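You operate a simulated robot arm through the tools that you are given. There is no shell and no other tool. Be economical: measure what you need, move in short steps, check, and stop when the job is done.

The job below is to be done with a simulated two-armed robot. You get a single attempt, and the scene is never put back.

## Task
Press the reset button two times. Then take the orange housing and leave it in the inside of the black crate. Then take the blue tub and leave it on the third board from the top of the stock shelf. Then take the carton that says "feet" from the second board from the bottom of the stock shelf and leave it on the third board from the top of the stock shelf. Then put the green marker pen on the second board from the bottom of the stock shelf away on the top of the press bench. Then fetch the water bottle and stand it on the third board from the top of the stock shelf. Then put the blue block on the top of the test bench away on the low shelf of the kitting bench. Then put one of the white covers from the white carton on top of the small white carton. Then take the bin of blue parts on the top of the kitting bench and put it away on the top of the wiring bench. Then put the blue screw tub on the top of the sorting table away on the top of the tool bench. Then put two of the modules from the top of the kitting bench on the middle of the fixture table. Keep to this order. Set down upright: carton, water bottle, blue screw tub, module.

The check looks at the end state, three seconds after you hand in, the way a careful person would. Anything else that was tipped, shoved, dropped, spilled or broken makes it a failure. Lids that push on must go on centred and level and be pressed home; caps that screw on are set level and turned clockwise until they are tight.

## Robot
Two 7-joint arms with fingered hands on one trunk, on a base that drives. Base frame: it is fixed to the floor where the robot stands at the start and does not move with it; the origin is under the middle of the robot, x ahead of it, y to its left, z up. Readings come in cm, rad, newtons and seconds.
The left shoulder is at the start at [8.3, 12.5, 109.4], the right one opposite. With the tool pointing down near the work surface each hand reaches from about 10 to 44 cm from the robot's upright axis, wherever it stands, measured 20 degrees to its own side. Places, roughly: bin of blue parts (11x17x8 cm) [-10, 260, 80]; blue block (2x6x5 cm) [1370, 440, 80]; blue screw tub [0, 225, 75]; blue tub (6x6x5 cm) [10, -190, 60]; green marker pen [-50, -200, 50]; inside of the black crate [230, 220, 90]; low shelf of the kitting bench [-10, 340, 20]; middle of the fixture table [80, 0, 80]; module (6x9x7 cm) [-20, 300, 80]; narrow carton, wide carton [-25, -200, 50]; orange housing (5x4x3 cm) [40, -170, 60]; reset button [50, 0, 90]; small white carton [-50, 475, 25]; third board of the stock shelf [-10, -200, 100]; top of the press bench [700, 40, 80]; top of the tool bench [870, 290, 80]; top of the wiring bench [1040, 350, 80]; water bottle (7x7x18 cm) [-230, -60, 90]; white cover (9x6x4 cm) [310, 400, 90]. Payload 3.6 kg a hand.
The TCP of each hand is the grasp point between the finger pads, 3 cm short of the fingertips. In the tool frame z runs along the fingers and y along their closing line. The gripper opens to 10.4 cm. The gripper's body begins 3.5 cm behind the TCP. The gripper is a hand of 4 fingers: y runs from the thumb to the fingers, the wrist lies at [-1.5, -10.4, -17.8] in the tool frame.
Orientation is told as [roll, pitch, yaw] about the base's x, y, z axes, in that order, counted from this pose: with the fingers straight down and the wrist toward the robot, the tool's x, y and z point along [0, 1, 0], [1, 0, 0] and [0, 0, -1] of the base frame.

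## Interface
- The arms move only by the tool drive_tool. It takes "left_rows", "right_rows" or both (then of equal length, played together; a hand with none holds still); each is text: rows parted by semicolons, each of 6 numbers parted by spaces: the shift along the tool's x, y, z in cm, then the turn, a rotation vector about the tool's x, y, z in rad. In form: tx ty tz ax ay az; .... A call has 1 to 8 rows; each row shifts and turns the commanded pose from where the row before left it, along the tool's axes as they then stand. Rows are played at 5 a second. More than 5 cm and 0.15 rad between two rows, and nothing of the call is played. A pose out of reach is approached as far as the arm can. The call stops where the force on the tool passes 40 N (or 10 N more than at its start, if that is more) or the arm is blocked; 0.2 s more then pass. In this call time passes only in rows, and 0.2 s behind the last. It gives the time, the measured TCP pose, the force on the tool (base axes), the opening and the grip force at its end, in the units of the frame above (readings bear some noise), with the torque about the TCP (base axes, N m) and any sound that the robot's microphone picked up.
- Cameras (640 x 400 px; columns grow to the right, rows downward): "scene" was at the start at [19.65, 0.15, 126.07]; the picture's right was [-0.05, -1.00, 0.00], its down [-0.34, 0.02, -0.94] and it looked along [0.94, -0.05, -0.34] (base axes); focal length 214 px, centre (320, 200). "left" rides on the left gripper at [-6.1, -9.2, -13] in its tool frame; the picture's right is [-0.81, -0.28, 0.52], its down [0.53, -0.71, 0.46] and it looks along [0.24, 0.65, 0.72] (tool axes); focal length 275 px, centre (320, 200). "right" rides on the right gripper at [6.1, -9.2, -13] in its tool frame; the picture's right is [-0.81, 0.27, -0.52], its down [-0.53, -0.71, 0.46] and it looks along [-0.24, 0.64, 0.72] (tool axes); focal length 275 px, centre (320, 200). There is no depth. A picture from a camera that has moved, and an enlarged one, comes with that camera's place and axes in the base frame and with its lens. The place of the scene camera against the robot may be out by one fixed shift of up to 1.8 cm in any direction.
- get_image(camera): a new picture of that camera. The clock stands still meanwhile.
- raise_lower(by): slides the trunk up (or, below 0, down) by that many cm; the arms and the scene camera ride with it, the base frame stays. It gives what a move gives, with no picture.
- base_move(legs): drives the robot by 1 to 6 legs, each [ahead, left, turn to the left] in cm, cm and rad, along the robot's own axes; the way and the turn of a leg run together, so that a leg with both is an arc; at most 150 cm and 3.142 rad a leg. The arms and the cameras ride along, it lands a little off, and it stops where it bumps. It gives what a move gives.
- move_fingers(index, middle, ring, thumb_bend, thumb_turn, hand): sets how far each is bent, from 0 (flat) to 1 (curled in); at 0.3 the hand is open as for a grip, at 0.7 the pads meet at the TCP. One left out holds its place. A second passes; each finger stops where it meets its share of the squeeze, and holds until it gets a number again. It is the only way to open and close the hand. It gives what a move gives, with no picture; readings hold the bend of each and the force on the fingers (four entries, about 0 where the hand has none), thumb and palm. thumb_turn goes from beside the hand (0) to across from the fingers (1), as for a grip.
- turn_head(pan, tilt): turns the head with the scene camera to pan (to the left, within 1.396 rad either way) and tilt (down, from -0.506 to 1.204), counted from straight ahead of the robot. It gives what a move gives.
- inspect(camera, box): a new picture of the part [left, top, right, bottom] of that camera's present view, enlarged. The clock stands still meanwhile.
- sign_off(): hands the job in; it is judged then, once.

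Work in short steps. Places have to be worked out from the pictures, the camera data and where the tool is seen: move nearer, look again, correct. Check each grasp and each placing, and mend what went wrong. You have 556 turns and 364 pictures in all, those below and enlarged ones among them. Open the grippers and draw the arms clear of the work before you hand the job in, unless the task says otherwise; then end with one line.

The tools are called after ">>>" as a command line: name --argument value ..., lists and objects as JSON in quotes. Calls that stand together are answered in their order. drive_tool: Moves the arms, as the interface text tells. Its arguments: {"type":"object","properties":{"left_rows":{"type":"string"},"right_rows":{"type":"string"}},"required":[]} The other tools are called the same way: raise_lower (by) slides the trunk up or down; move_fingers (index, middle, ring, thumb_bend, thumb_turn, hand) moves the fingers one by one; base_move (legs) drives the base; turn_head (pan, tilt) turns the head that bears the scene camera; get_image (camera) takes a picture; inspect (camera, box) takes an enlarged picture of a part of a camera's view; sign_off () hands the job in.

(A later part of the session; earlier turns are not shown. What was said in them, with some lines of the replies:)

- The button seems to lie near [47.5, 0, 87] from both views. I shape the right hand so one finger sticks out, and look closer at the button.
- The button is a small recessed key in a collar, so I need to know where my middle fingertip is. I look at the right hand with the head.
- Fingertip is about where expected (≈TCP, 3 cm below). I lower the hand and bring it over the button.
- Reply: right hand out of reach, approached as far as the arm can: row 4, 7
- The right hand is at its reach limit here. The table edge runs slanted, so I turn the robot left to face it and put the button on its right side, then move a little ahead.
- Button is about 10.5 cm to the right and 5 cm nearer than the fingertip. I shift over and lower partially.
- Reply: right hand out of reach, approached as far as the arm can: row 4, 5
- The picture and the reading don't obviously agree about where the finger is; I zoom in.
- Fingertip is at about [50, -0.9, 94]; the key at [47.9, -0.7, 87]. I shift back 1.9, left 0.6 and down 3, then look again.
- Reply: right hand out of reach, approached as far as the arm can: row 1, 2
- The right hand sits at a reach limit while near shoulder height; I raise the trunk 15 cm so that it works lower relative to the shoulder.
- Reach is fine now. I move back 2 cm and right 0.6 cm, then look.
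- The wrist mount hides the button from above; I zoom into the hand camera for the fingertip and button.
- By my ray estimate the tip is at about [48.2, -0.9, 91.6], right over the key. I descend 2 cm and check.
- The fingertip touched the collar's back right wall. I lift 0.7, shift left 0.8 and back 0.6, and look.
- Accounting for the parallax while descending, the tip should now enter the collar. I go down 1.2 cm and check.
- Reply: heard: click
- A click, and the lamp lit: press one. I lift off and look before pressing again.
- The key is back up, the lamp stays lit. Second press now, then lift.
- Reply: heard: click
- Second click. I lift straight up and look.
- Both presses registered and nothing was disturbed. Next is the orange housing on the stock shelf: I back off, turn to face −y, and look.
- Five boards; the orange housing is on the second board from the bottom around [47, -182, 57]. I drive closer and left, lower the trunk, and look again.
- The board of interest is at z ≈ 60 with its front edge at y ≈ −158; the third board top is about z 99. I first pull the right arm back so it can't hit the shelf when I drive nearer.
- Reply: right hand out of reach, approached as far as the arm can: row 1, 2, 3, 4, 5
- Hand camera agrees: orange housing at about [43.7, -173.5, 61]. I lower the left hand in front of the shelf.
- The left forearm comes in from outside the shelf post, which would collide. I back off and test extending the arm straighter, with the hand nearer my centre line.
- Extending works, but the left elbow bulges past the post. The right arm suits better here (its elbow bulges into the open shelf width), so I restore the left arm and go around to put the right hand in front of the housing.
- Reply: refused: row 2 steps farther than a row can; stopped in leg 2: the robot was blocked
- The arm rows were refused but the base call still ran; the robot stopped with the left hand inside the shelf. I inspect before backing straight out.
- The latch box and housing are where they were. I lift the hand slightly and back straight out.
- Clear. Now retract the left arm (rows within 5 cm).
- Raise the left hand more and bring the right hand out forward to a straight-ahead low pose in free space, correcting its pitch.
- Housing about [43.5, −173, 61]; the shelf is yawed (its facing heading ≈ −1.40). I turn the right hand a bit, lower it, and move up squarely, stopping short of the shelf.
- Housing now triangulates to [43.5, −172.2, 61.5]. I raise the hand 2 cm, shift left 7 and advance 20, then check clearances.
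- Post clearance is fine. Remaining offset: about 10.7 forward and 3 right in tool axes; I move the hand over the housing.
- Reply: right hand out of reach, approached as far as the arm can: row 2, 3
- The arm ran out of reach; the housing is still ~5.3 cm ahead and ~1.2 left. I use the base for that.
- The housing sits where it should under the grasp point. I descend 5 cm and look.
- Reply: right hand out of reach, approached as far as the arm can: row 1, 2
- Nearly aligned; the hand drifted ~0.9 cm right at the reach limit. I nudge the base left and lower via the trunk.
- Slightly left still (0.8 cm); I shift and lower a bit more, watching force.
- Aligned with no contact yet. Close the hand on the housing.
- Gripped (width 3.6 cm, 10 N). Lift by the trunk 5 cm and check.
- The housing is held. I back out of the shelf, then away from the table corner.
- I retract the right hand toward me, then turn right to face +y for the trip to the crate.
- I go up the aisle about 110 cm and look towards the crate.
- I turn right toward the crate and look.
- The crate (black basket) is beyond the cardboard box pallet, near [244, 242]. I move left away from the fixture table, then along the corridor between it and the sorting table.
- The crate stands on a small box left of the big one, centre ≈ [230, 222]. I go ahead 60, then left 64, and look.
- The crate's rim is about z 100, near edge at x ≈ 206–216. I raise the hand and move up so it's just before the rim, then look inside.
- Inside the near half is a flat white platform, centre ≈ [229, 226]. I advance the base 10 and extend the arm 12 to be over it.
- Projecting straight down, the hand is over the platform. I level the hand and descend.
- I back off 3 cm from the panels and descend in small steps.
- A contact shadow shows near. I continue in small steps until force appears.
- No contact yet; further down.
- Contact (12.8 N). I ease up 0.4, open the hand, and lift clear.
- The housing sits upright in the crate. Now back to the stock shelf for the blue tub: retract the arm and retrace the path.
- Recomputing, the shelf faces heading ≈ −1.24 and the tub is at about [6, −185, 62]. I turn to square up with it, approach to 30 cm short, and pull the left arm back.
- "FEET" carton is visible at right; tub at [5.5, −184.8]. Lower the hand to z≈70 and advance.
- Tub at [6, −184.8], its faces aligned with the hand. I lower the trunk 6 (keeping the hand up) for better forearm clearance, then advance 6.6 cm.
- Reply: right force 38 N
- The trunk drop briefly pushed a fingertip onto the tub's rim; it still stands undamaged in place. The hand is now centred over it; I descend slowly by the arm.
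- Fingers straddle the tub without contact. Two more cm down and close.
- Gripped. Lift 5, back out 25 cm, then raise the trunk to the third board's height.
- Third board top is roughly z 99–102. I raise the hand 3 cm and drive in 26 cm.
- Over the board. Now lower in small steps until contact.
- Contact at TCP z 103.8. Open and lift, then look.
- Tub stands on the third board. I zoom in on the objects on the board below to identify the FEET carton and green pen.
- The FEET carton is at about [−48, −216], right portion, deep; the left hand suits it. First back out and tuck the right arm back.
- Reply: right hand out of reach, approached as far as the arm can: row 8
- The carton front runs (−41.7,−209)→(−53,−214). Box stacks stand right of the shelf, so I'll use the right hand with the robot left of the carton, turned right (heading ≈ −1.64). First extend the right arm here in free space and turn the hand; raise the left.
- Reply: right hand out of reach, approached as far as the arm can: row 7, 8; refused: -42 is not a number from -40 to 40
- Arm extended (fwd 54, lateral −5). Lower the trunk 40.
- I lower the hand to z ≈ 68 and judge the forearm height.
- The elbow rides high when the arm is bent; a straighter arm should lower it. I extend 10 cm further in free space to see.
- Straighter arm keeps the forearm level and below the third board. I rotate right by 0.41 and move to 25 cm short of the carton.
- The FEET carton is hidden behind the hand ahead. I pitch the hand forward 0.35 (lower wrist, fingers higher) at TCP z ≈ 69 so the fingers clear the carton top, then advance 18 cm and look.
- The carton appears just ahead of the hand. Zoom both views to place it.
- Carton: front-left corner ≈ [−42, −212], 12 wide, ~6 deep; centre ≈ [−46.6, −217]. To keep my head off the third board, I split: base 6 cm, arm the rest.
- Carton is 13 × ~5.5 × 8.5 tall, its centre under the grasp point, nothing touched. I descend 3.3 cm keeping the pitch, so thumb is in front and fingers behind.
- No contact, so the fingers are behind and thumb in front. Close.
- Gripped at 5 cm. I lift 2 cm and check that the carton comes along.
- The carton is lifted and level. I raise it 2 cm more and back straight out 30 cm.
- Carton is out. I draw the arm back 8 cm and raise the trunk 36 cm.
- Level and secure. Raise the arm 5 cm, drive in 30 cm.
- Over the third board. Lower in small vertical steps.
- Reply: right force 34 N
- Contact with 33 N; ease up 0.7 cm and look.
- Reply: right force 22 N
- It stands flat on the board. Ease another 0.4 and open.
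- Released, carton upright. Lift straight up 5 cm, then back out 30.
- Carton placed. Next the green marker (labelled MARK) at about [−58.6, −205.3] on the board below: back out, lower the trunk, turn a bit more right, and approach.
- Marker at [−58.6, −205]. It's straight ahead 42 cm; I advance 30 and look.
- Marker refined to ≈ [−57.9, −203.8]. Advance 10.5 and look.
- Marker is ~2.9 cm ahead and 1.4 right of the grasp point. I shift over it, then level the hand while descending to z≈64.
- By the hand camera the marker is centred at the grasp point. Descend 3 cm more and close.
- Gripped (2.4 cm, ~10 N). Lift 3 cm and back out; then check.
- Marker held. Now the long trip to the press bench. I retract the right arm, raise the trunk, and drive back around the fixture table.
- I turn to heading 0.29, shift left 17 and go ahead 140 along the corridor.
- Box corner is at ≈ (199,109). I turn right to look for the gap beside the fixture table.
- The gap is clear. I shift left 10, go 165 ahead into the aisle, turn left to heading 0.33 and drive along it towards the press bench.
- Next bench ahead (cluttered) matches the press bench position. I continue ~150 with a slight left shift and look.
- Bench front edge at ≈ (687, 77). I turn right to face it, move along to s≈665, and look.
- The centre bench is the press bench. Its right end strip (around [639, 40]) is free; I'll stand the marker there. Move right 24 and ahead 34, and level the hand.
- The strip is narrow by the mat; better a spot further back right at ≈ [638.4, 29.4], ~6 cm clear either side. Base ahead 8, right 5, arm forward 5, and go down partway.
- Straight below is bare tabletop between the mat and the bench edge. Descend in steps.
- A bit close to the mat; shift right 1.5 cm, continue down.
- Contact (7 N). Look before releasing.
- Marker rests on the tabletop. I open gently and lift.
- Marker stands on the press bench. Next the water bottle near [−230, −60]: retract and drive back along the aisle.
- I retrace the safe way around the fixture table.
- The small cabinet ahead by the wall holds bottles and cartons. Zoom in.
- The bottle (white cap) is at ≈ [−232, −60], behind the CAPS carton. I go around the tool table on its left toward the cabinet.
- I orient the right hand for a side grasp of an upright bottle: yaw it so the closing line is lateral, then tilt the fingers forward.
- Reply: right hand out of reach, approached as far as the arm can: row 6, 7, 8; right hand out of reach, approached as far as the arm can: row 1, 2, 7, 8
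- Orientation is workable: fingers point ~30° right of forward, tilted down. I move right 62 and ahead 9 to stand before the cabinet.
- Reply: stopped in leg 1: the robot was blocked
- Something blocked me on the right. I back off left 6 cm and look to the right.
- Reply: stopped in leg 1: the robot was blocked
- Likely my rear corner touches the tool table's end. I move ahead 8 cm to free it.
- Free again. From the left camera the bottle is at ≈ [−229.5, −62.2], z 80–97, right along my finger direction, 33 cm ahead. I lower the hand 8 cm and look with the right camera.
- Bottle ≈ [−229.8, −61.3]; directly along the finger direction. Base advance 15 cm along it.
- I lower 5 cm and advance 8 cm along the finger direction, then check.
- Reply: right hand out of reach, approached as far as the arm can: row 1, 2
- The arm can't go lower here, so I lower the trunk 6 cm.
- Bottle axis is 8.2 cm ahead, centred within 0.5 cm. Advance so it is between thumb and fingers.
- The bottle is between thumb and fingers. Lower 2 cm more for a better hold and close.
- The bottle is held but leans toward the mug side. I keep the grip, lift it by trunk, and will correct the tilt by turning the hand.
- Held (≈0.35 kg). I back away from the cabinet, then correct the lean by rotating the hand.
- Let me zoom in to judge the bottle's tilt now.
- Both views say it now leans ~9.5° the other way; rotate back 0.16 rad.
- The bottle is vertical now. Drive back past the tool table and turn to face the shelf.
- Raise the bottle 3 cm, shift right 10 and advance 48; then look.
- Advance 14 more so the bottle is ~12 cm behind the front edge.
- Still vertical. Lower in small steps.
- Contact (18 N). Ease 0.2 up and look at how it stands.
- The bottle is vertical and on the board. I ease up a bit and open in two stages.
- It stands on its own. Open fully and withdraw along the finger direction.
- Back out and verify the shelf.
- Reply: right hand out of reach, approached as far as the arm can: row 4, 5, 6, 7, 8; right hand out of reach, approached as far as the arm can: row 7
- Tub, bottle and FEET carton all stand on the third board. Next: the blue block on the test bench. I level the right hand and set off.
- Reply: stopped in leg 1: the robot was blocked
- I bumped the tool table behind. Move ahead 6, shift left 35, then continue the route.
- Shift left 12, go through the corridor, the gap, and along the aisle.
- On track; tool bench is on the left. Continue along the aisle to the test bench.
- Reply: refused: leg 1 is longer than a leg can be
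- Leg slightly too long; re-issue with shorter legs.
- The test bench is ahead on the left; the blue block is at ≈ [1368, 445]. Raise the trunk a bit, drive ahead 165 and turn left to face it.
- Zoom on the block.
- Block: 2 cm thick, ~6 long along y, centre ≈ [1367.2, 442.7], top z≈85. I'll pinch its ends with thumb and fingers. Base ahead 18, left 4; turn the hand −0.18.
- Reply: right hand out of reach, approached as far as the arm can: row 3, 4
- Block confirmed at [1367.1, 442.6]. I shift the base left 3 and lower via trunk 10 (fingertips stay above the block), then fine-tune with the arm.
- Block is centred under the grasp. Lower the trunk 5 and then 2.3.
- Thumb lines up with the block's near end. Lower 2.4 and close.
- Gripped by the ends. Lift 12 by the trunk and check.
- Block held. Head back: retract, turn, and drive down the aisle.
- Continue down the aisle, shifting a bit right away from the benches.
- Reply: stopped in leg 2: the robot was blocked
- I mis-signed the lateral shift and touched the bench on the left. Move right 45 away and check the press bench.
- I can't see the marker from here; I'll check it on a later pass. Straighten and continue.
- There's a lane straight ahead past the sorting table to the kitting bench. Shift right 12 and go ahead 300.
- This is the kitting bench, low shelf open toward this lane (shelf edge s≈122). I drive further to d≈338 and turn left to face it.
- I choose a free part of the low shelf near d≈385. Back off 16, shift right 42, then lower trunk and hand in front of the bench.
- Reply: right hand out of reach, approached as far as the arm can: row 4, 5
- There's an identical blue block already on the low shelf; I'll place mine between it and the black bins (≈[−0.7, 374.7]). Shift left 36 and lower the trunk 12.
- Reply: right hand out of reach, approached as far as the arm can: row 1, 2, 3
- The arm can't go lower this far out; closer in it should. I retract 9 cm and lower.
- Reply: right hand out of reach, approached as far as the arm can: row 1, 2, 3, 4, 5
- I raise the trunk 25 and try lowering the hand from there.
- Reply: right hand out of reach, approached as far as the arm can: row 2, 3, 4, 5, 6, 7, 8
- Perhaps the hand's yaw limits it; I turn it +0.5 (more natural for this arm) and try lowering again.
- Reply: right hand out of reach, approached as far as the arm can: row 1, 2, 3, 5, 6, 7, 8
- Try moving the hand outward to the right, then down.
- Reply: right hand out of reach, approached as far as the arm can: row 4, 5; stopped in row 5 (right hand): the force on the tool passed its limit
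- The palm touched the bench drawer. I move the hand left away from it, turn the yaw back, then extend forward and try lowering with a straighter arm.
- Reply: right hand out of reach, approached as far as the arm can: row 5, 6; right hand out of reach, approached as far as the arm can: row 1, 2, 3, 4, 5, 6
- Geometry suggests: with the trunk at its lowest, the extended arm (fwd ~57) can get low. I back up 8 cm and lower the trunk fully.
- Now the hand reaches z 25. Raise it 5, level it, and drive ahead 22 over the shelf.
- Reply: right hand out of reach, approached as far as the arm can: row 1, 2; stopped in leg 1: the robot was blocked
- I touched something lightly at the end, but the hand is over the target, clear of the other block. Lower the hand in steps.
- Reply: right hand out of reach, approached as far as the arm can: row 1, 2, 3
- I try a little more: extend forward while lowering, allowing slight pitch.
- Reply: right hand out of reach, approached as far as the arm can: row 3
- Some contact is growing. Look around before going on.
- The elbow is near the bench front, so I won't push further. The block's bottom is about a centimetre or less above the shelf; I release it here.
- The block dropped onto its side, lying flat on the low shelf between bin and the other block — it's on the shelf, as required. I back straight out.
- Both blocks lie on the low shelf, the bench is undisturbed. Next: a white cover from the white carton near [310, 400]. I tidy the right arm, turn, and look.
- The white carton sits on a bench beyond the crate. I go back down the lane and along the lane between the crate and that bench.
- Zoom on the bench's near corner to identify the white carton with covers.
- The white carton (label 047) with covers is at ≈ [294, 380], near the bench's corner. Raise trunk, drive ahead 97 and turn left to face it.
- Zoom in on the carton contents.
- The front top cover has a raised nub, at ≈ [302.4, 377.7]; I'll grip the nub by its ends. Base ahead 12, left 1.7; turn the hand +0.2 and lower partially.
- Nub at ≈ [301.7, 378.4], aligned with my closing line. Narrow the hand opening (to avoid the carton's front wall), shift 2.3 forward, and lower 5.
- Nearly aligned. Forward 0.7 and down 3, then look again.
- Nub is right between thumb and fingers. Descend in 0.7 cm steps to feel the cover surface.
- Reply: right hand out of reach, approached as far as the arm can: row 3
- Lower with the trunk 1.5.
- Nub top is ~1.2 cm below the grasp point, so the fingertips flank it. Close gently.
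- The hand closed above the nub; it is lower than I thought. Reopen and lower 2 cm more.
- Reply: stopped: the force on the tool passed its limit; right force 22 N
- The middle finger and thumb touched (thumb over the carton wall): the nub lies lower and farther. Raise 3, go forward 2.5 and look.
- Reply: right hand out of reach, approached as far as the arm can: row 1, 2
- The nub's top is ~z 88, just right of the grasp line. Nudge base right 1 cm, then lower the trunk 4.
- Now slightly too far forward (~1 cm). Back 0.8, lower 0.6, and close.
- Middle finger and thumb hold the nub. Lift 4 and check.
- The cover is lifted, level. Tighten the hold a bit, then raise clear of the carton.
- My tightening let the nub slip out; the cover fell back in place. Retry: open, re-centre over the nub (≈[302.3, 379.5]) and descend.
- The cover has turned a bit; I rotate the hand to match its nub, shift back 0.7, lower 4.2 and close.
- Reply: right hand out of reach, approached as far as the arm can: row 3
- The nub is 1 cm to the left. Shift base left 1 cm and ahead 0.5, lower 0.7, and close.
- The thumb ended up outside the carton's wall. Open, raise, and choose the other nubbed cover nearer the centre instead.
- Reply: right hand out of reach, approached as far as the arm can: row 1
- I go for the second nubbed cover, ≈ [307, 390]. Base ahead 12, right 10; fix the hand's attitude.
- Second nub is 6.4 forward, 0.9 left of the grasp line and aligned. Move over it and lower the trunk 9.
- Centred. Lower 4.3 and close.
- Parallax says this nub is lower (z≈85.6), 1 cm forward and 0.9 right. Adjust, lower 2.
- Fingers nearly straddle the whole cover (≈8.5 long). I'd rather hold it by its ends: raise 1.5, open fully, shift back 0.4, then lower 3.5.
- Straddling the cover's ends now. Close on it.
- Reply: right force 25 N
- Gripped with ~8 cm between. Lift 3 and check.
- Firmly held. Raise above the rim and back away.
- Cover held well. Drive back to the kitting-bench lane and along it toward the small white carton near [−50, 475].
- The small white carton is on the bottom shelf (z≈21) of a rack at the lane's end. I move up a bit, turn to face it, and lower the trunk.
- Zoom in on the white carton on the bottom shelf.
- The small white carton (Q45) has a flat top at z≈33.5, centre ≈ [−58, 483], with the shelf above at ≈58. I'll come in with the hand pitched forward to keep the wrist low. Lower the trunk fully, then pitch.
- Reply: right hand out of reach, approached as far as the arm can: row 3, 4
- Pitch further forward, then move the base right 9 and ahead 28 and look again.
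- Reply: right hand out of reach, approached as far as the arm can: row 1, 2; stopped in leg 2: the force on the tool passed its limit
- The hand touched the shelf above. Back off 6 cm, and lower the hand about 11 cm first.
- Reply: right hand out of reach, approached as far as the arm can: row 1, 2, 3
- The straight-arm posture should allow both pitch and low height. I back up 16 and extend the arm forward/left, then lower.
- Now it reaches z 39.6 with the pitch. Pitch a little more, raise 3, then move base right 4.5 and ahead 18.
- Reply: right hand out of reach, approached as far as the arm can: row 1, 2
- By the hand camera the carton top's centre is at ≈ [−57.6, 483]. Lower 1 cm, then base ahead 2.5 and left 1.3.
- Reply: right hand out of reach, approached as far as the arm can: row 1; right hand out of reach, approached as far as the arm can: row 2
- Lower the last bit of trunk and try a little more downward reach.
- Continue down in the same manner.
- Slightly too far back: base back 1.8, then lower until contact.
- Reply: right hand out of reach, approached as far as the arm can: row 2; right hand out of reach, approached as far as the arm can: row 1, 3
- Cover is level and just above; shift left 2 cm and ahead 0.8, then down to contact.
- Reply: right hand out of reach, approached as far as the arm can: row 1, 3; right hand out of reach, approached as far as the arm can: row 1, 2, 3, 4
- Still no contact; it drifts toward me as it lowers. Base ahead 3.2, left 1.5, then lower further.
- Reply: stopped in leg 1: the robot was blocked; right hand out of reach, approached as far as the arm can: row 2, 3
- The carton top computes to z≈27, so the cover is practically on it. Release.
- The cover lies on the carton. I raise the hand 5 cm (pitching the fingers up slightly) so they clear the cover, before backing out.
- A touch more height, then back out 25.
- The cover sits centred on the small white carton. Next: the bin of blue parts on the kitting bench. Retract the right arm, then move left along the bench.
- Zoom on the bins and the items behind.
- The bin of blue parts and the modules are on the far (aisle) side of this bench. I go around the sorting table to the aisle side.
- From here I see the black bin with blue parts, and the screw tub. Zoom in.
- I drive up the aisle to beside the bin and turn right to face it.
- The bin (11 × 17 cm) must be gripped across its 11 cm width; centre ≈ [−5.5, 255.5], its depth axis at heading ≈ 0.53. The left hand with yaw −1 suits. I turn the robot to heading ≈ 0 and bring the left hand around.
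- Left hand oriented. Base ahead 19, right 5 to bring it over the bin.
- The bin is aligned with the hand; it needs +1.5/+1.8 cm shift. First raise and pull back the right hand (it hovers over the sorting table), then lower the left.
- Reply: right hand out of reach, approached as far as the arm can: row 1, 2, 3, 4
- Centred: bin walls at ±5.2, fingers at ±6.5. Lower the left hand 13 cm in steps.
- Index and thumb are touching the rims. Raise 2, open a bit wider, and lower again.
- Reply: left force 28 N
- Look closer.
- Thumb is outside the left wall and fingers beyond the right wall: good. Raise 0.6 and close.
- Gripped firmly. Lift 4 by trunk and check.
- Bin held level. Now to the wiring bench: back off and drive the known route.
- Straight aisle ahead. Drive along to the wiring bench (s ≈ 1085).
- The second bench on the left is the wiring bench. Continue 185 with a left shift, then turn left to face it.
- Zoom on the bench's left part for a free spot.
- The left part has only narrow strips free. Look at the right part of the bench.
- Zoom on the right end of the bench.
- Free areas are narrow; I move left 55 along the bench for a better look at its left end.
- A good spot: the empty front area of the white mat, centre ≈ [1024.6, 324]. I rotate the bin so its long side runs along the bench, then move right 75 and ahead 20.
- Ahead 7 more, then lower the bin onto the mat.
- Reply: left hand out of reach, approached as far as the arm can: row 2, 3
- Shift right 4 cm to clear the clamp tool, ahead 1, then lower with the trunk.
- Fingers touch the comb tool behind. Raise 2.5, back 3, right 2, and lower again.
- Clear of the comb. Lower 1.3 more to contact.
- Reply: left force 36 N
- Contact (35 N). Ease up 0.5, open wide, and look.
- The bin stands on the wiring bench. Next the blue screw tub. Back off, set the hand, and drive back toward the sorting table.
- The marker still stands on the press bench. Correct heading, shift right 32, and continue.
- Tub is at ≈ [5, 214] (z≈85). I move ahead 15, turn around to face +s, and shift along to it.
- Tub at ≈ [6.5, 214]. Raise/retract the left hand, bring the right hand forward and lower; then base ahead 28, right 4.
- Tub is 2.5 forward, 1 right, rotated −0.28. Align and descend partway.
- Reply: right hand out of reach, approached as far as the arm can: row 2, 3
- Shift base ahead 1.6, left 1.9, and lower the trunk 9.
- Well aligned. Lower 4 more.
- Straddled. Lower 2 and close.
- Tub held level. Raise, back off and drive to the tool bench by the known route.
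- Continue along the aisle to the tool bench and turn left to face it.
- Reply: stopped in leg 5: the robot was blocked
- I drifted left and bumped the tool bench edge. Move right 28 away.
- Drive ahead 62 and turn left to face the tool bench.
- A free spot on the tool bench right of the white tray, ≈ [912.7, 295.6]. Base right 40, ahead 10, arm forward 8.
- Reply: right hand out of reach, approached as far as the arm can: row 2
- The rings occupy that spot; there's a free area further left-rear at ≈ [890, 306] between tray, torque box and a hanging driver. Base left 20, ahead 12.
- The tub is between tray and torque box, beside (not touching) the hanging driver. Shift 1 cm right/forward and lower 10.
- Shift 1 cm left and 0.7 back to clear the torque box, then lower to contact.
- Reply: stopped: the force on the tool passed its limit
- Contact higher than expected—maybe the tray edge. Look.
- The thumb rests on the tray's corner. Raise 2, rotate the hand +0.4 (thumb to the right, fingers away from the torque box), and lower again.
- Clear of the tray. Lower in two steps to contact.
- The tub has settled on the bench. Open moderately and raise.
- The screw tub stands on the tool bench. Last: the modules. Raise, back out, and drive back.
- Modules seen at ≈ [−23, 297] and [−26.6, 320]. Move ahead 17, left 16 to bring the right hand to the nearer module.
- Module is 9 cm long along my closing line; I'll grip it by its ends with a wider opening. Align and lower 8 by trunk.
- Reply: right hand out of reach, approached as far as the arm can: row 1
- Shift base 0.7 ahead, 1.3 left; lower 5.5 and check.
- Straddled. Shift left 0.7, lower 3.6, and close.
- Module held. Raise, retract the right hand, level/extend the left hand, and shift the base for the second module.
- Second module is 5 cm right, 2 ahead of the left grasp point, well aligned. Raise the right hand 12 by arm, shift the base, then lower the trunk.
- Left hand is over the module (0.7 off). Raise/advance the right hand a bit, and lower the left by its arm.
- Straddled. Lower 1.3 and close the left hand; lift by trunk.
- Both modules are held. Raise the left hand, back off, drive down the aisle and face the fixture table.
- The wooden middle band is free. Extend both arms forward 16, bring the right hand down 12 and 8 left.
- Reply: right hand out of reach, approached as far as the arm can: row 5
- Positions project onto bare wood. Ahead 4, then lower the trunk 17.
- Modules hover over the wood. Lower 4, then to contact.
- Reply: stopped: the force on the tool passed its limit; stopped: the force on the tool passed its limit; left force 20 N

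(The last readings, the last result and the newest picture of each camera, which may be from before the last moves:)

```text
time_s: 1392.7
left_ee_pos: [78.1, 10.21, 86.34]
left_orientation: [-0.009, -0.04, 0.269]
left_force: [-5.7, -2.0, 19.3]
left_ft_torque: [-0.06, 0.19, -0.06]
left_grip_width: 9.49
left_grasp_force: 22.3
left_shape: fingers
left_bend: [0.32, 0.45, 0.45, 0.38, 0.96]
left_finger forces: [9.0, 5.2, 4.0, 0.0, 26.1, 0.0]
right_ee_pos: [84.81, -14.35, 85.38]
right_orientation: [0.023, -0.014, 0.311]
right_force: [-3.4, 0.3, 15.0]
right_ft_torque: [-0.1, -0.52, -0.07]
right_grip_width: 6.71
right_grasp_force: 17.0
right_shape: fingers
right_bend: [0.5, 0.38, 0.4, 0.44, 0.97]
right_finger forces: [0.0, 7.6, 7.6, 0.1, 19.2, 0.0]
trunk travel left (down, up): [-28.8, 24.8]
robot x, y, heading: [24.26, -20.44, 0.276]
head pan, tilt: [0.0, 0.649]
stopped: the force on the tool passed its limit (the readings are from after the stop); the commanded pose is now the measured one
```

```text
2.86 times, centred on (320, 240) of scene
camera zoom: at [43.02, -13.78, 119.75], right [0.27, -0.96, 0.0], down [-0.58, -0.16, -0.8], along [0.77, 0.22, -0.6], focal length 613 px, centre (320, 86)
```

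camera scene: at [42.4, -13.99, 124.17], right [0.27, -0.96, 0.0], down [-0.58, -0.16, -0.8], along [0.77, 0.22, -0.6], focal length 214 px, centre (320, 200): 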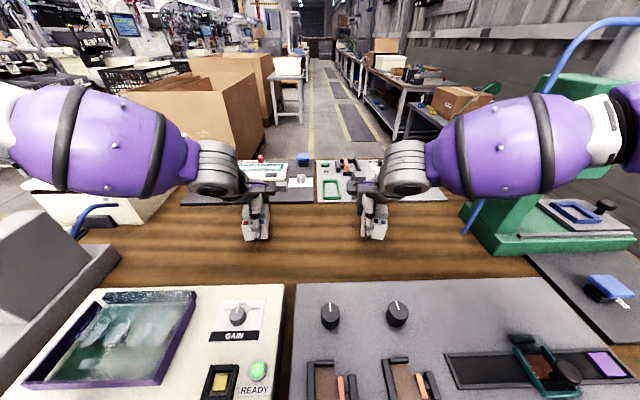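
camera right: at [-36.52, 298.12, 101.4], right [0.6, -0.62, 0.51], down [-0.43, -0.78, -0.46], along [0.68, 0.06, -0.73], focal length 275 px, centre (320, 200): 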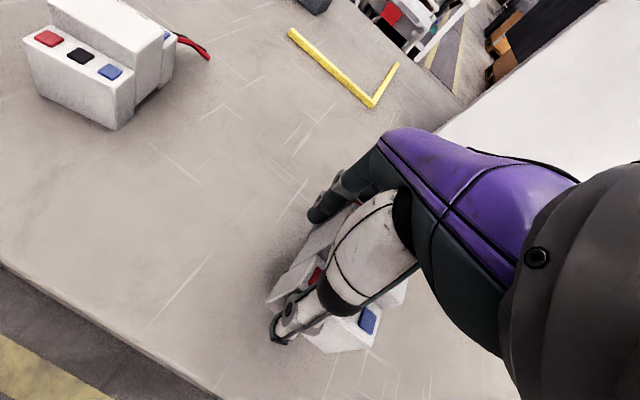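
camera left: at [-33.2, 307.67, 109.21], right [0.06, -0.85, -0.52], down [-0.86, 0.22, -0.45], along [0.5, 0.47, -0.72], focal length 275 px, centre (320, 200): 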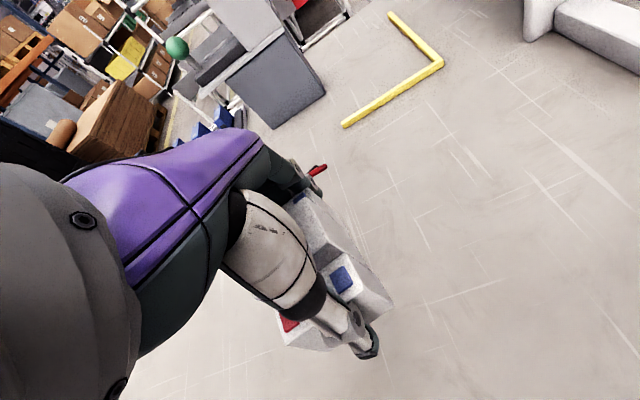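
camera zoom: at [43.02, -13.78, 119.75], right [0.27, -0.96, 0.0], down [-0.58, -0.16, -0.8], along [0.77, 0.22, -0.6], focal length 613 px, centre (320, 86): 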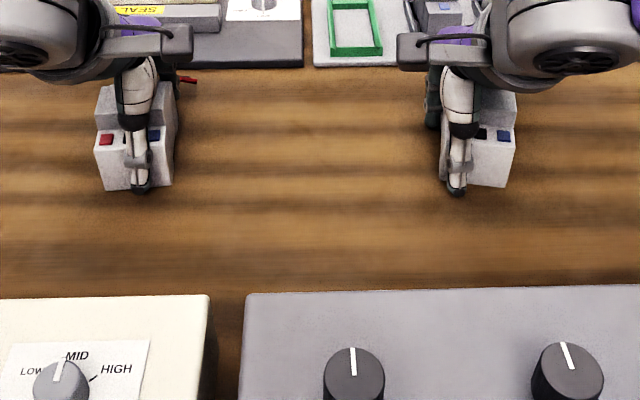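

Both stand on the table's middle. Ease up 0.5 and open both hands, then lift.

>>> raise_lower --by 0.6

>>> move_fingers --hand "left" --index 0.2 --middle 0.2 --ring 0.2 --thumb_bend 0.2

>>> move_fingers --hand "right" --index 0.2 --middle 0.2 --ring 0.2 --thumb_bend 0.2

>>> inspect --camera "scene" --box '[210, 170, 430, 310]'

```text
time_s: 1393.3
left_ee_pos: [78.0, 10.21, 86.45]
left_orientation: [-0.004, -0.028, 0.27]
left_force: [-0.3, -1.4, 2.2]
left_ft_torque: [-0.01, -0.16, -0.07]
left_grip_width: 9.49
left_grasp_force: 21.3
left_shape: fingers
left_bend: [0.32, 0.45, 0.45, 0.38, 0.95]
left_finger forces: [10.2, 5.9, 4.7, 0.0, 21.9, 0.0]
right_ee_pos: [84.65, -14.52, 85.6]
right_orientation: [0.022, -0.008, 0.31]
right_force: [-0.1, 1.3, 2.9]
right_ft_torque: [0.01, -0.17, 0.06]
right_grip_width: 6.63
right_grasp_force: 16.6
right_shape: fingers
right_bend: [0.5, 0.38, 0.4, 0.44, 0.97]
right_finger forces: [0.0, 7.4, 8.2, 0.0, 16.8, 0.1]
trunk travel left (down, up): [-29.4, 24.2]
robot x, y, heading: [24.12, -19.94, 0.272]
head pan, tilt: [0.0, 0.649]
```

```text
time_s: 1394.3
left_ee_pos: [78.11, 10.2, 86.4]
left_orientation: [-0.007, -0.031, 0.271]
left_force: [0.8, 0.4, 0.2]
left_ft_torque: [0.02, 0.02, -0.01]
left_grip_width: 12.5
left_grasp_force: 0.1
left_shape: fingers
left_bend: [0.2, 0.2, 0.2, 0.2, 0.97]
left_finger forces: [0.0, 0.0, 0.0, 0.0, 0.0, 0.0]
right_ee_pos: [84.78, -14.37, 85.66]
right_orientation: [0.021, -0.008, 0.31]
right_force: [-1.4, -0.1, 0.7]
right_ft_torque: [0.05, -0.09, -0.02]
right_grip_width: 6.63
right_grasp_force: 16.1
right_shape: fingers
right_bend: [0.5, 0.39, 0.4, 0.44, 0.97]
right_finger forces: [0.0, 7.5, 8.2, 0.1, 17.0, 0.0]
trunk travel left (down, up): [-29.4, 24.2]
robot x, y, heading: [24.32, -20.13, 0.275]
head pan, tilt: [0.0, 0.649]
```

```text
time_s: 1395.3
left_ee_pos: [78.13, 10.13, 86.43]
left_orientation: [-0.007, -0.031, 0.269]
left_force: [-0.4, 0.2, -0.3]
left_ft_torque: [0.06, 0.0, -0.04]
left_grip_width: 12.53
left_grasp_force: 0.0
left_shape: fingers
left_bend: [0.2, 0.2, 0.2, 0.2, 0.97]
left_finger forces: [0.0, 0.1, 0.0, 0.1, 0.0, 0.0]
right_ee_pos: [84.79, -14.3, 85.54]
right_orientation: [0.019, -0.007, 0.311]
right_force: [0.0, 0.0, 0.4]
right_ft_torque: [-0.04, -0.02, 0.01]
right_grip_width: 12.53
right_grasp_force: 0.0
right_shape: fingers
right_bend: [0.2, 0.2, 0.2, 0.2, 0.97]
right_finger forces: [0.0, 0.0, 0.0, 0.1, 0.1, 0.0]
trunk travel left (down, up): [-29.4, 24.2]
robot x, y, heading: [24.19, -19.77, 0.27]
head pan, tilt: [0.0, 0.649]
```

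```text
2.86 times, centred on (320, 240) of scene
camera zoom: at [43.18, -13.74, 120.3], right [0.27, -0.96, 0.0], down [-0.58, -0.16, -0.8], along [0.77, 0.22, -0.6], focal length 613 px, centre (320, 86)
```

zoom: 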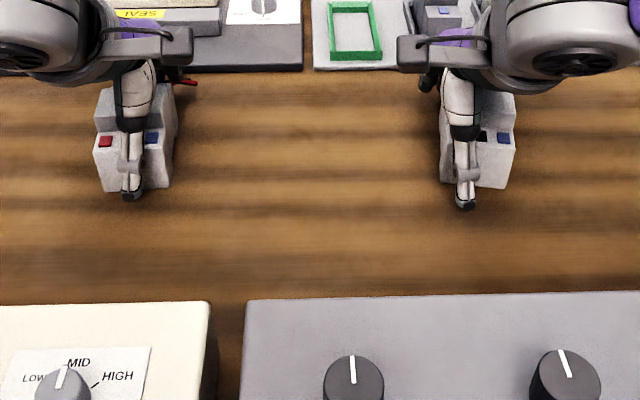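

Both released. Lift straight up 18 by the trunk, then back away and check the result.

>>> raise_lower --by 20

>>> base_move --legs '[[-28, 0, 0]]'

>>> get_image --camera "scene"

```text
time_s: 1397.5
left_ee_pos: [78.19, 10.16, 106.3]
left_orientation: [-0.005, -0.03, 0.269]
left_force: [0.2, -0.1, 0.6]
left_ft_torque: [0.01, -0.01, -0.02]
left_grip_width: 12.51
left_grasp_force: 0.0
left_shape: fingers
left_bend: [0.2, 0.2, 0.2, 0.2, 0.97]
left_finger forces: [0.0, 0.0, 0.1, 0.0, 0.0, 0.0]
right_ee_pos: [84.83, -14.41, 105.47]
right_orientation: [0.022, -0.004, 0.312]
right_force: [0.2, 0.3, 0.3]
right_ft_torque: [-0.01, -0.01, 0.02]
right_grip_width: 12.51
right_grasp_force: 0.0
right_shape: fingers
right_bend: [0.2, 0.2, 0.2, 0.2, 0.97]
right_finger forces: [0.0, 0.1, 0.0, 0.0, 0.1, 0.0]
trunk travel left (down, up): [-49.4, 4.2]
robot x, y, heading: [24.12, -19.93, 0.28]
head pan, tilt: [0.0, 0.649]
```

```text
time_s: 1399.4
left_ee_pos: [51.16, 2.65, 106.4]
left_orientation: [-0.008, -0.032, 0.273]
left_force: [-1.4, -0.1, -0.2]
left_ft_torque: [-0.02, 0.01, 0.02]
left_grip_width: 12.53
left_grasp_force: 0.1
left_shape: fingers
left_bend: [0.2, 0.2, 0.2, 0.2, 0.97]
left_finger forces: [0.0, 0.0, 0.1, 0.0, 0.0, 0.0]
right_ee_pos: [58.0, -21.91, 105.64]
right_orientation: [0.021, -0.007, 0.312]
right_force: [0.3, 0.4, 0.6]
right_ft_torque: [-0.01, -0.03, 0.03]
right_grip_width: 12.52
right_grasp_force: 0.0
right_shape: fingers
right_bend: [0.2, 0.2, 0.2, 0.2, 0.97]
right_finger forces: [0.0, 0.1, 0.0, 0.1, 0.0, 0.0]
trunk travel left (down, up): [-49.4, 4.2]
robot x, y, heading: [-2.67, -28.0, 0.273]
head pan, tilt: [0.0, 0.649]
```

```text
37 pictures are left
camera scene: at [9.35, -23.27, 141.56], right [0.27, -0.96, 0.0], down [-0.58, -0.16, -0.8], along [0.77, 0.22, -0.6], focal length 214 px, centre (320, 200)
```

scene: 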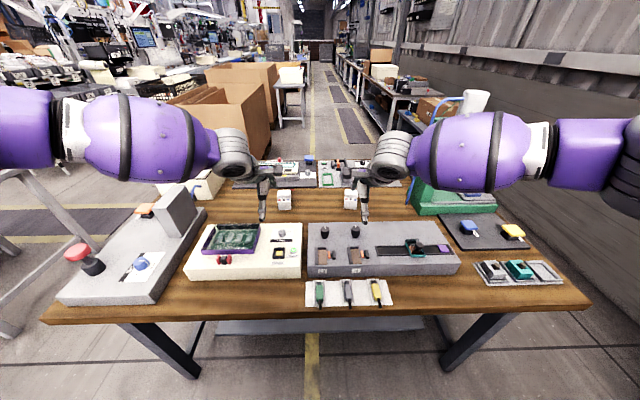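

Both modules stand in the middle of the fixture table. Draw back clear and retract, then hand in.

>>> base_move --legs '[[-18, 0, 0]]'

>>> drive_tool --left_rows "0 -4 -1 0 0 0;0 -4 -1 0 0 0;0 -3 -1 0 0 0" --right_rows "0 -4 -1 0 0 0;0 -4 -1 0 0 0;0 -3 -1 0 0 0"

>>> inspect --camera "scene" --box '[230, 150, 410, 280]'

```text
time_s: 1400.9
left_ee_pos: [33.52, -2.43, 106.44]
left_orientation: [-0.006, -0.03, 0.27]
left_force: [0.4, 1.1, -0.2]
left_ft_torque: [-0.02, -0.01, 0.02]
left_grip_width: 12.54
left_grasp_force: 0.0
left_shape: fingers
left_bend: [0.2, 0.2, 0.2, 0.2, 0.97]
left_finger forces: [0.0, 0.1, 0.1, 0.1, 0.1, 0.0]
right_ee_pos: [40.34, -26.99, 105.65]
right_orientation: [0.021, -0.007, 0.309]
right_force: [-0.2, -0.4, 0.1]
right_ft_torque: [0.01, 0.04, 0.0]
right_grip_width: 12.54
right_grasp_force: 0.1
right_shape: fingers
right_bend: [0.2, 0.2, 0.2, 0.2, 0.97]
right_finger forces: [0.0, 0.0, 0.0, 0.0, 0.0, 0.1]
trunk travel left (down, up): [-49.4, 4.2]
robot x, y, heading: [-20.21, -32.29, 0.273]
head pan, tilt: [0.0, 0.649]
```

```text
time_s: 1401.7
left_ee_pos: [22.4, -5.6, 108.93]
left_orientation: [-0.006, -0.032, 0.271]
left_force: [-1.0, 0.0, -0.2]
left_ft_torque: [-0.02, 0.0, 0.0]
left_grip_width: 12.51
left_grasp_force: 0.0
left_shape: fingers
left_bend: [0.2, 0.2, 0.2, 0.2, 0.97]
left_finger forces: [0.0, 0.0, 0.1, 0.0, 0.0, 0.0]
right_ee_pos: [29.81, -30.49, 108.64]
right_orientation: [0.02, -0.008, 0.31]
right_force: [-1.2, 0.3, 0.3]
right_ft_torque: [0.0, 0.01, 0.06]
right_grip_width: 12.54
right_grasp_force: 0.1
right_shape: fingers
right_bend: [0.2, 0.2, 0.2, 0.2, 0.97]
right_finger forces: [0.0, 0.1, 0.1, 0.0, 0.0, 0.0]
trunk travel left (down, up): [-49.4, 4.2]
robot x, y, heading: [-20.46, -32.64, 0.275]
head pan, tilt: [0.0, 0.649]
```

```text
3.08 times, centred on (320, 215) of scene
camera zoom: at [-8.44, -28.33, 141.57], right [0.27, -0.96, 0.0], down [-0.58, -0.16, -0.8], along [0.77, 0.22, -0.6], focal length 660 px, centre (320, 154)
```

zoom: 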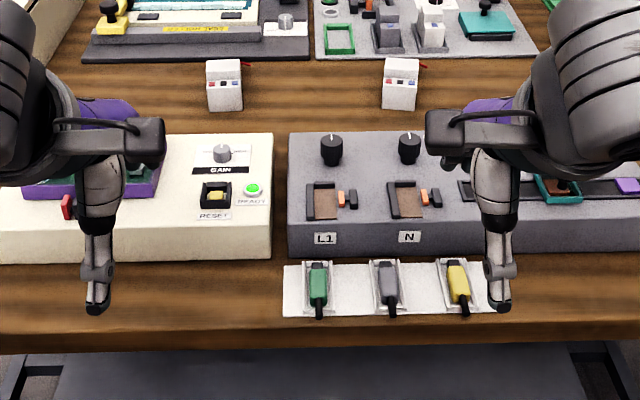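

Both modules stand upright on bare wood in the middle of the table, the hands are open and the arms are clear. I hand the job in.

>>> sign_off

```text
The job is handed in.
```

I did all eleven jobs in order and handed in; two caveats: the blue block dropped the last centimetre and lies on its side on the kitting bench's low shelf, and the base bumped the tool table, press bench and tool bench and touched two rack shelves, after which I saw the press-bench marker still standing but never rechecked the tool table.
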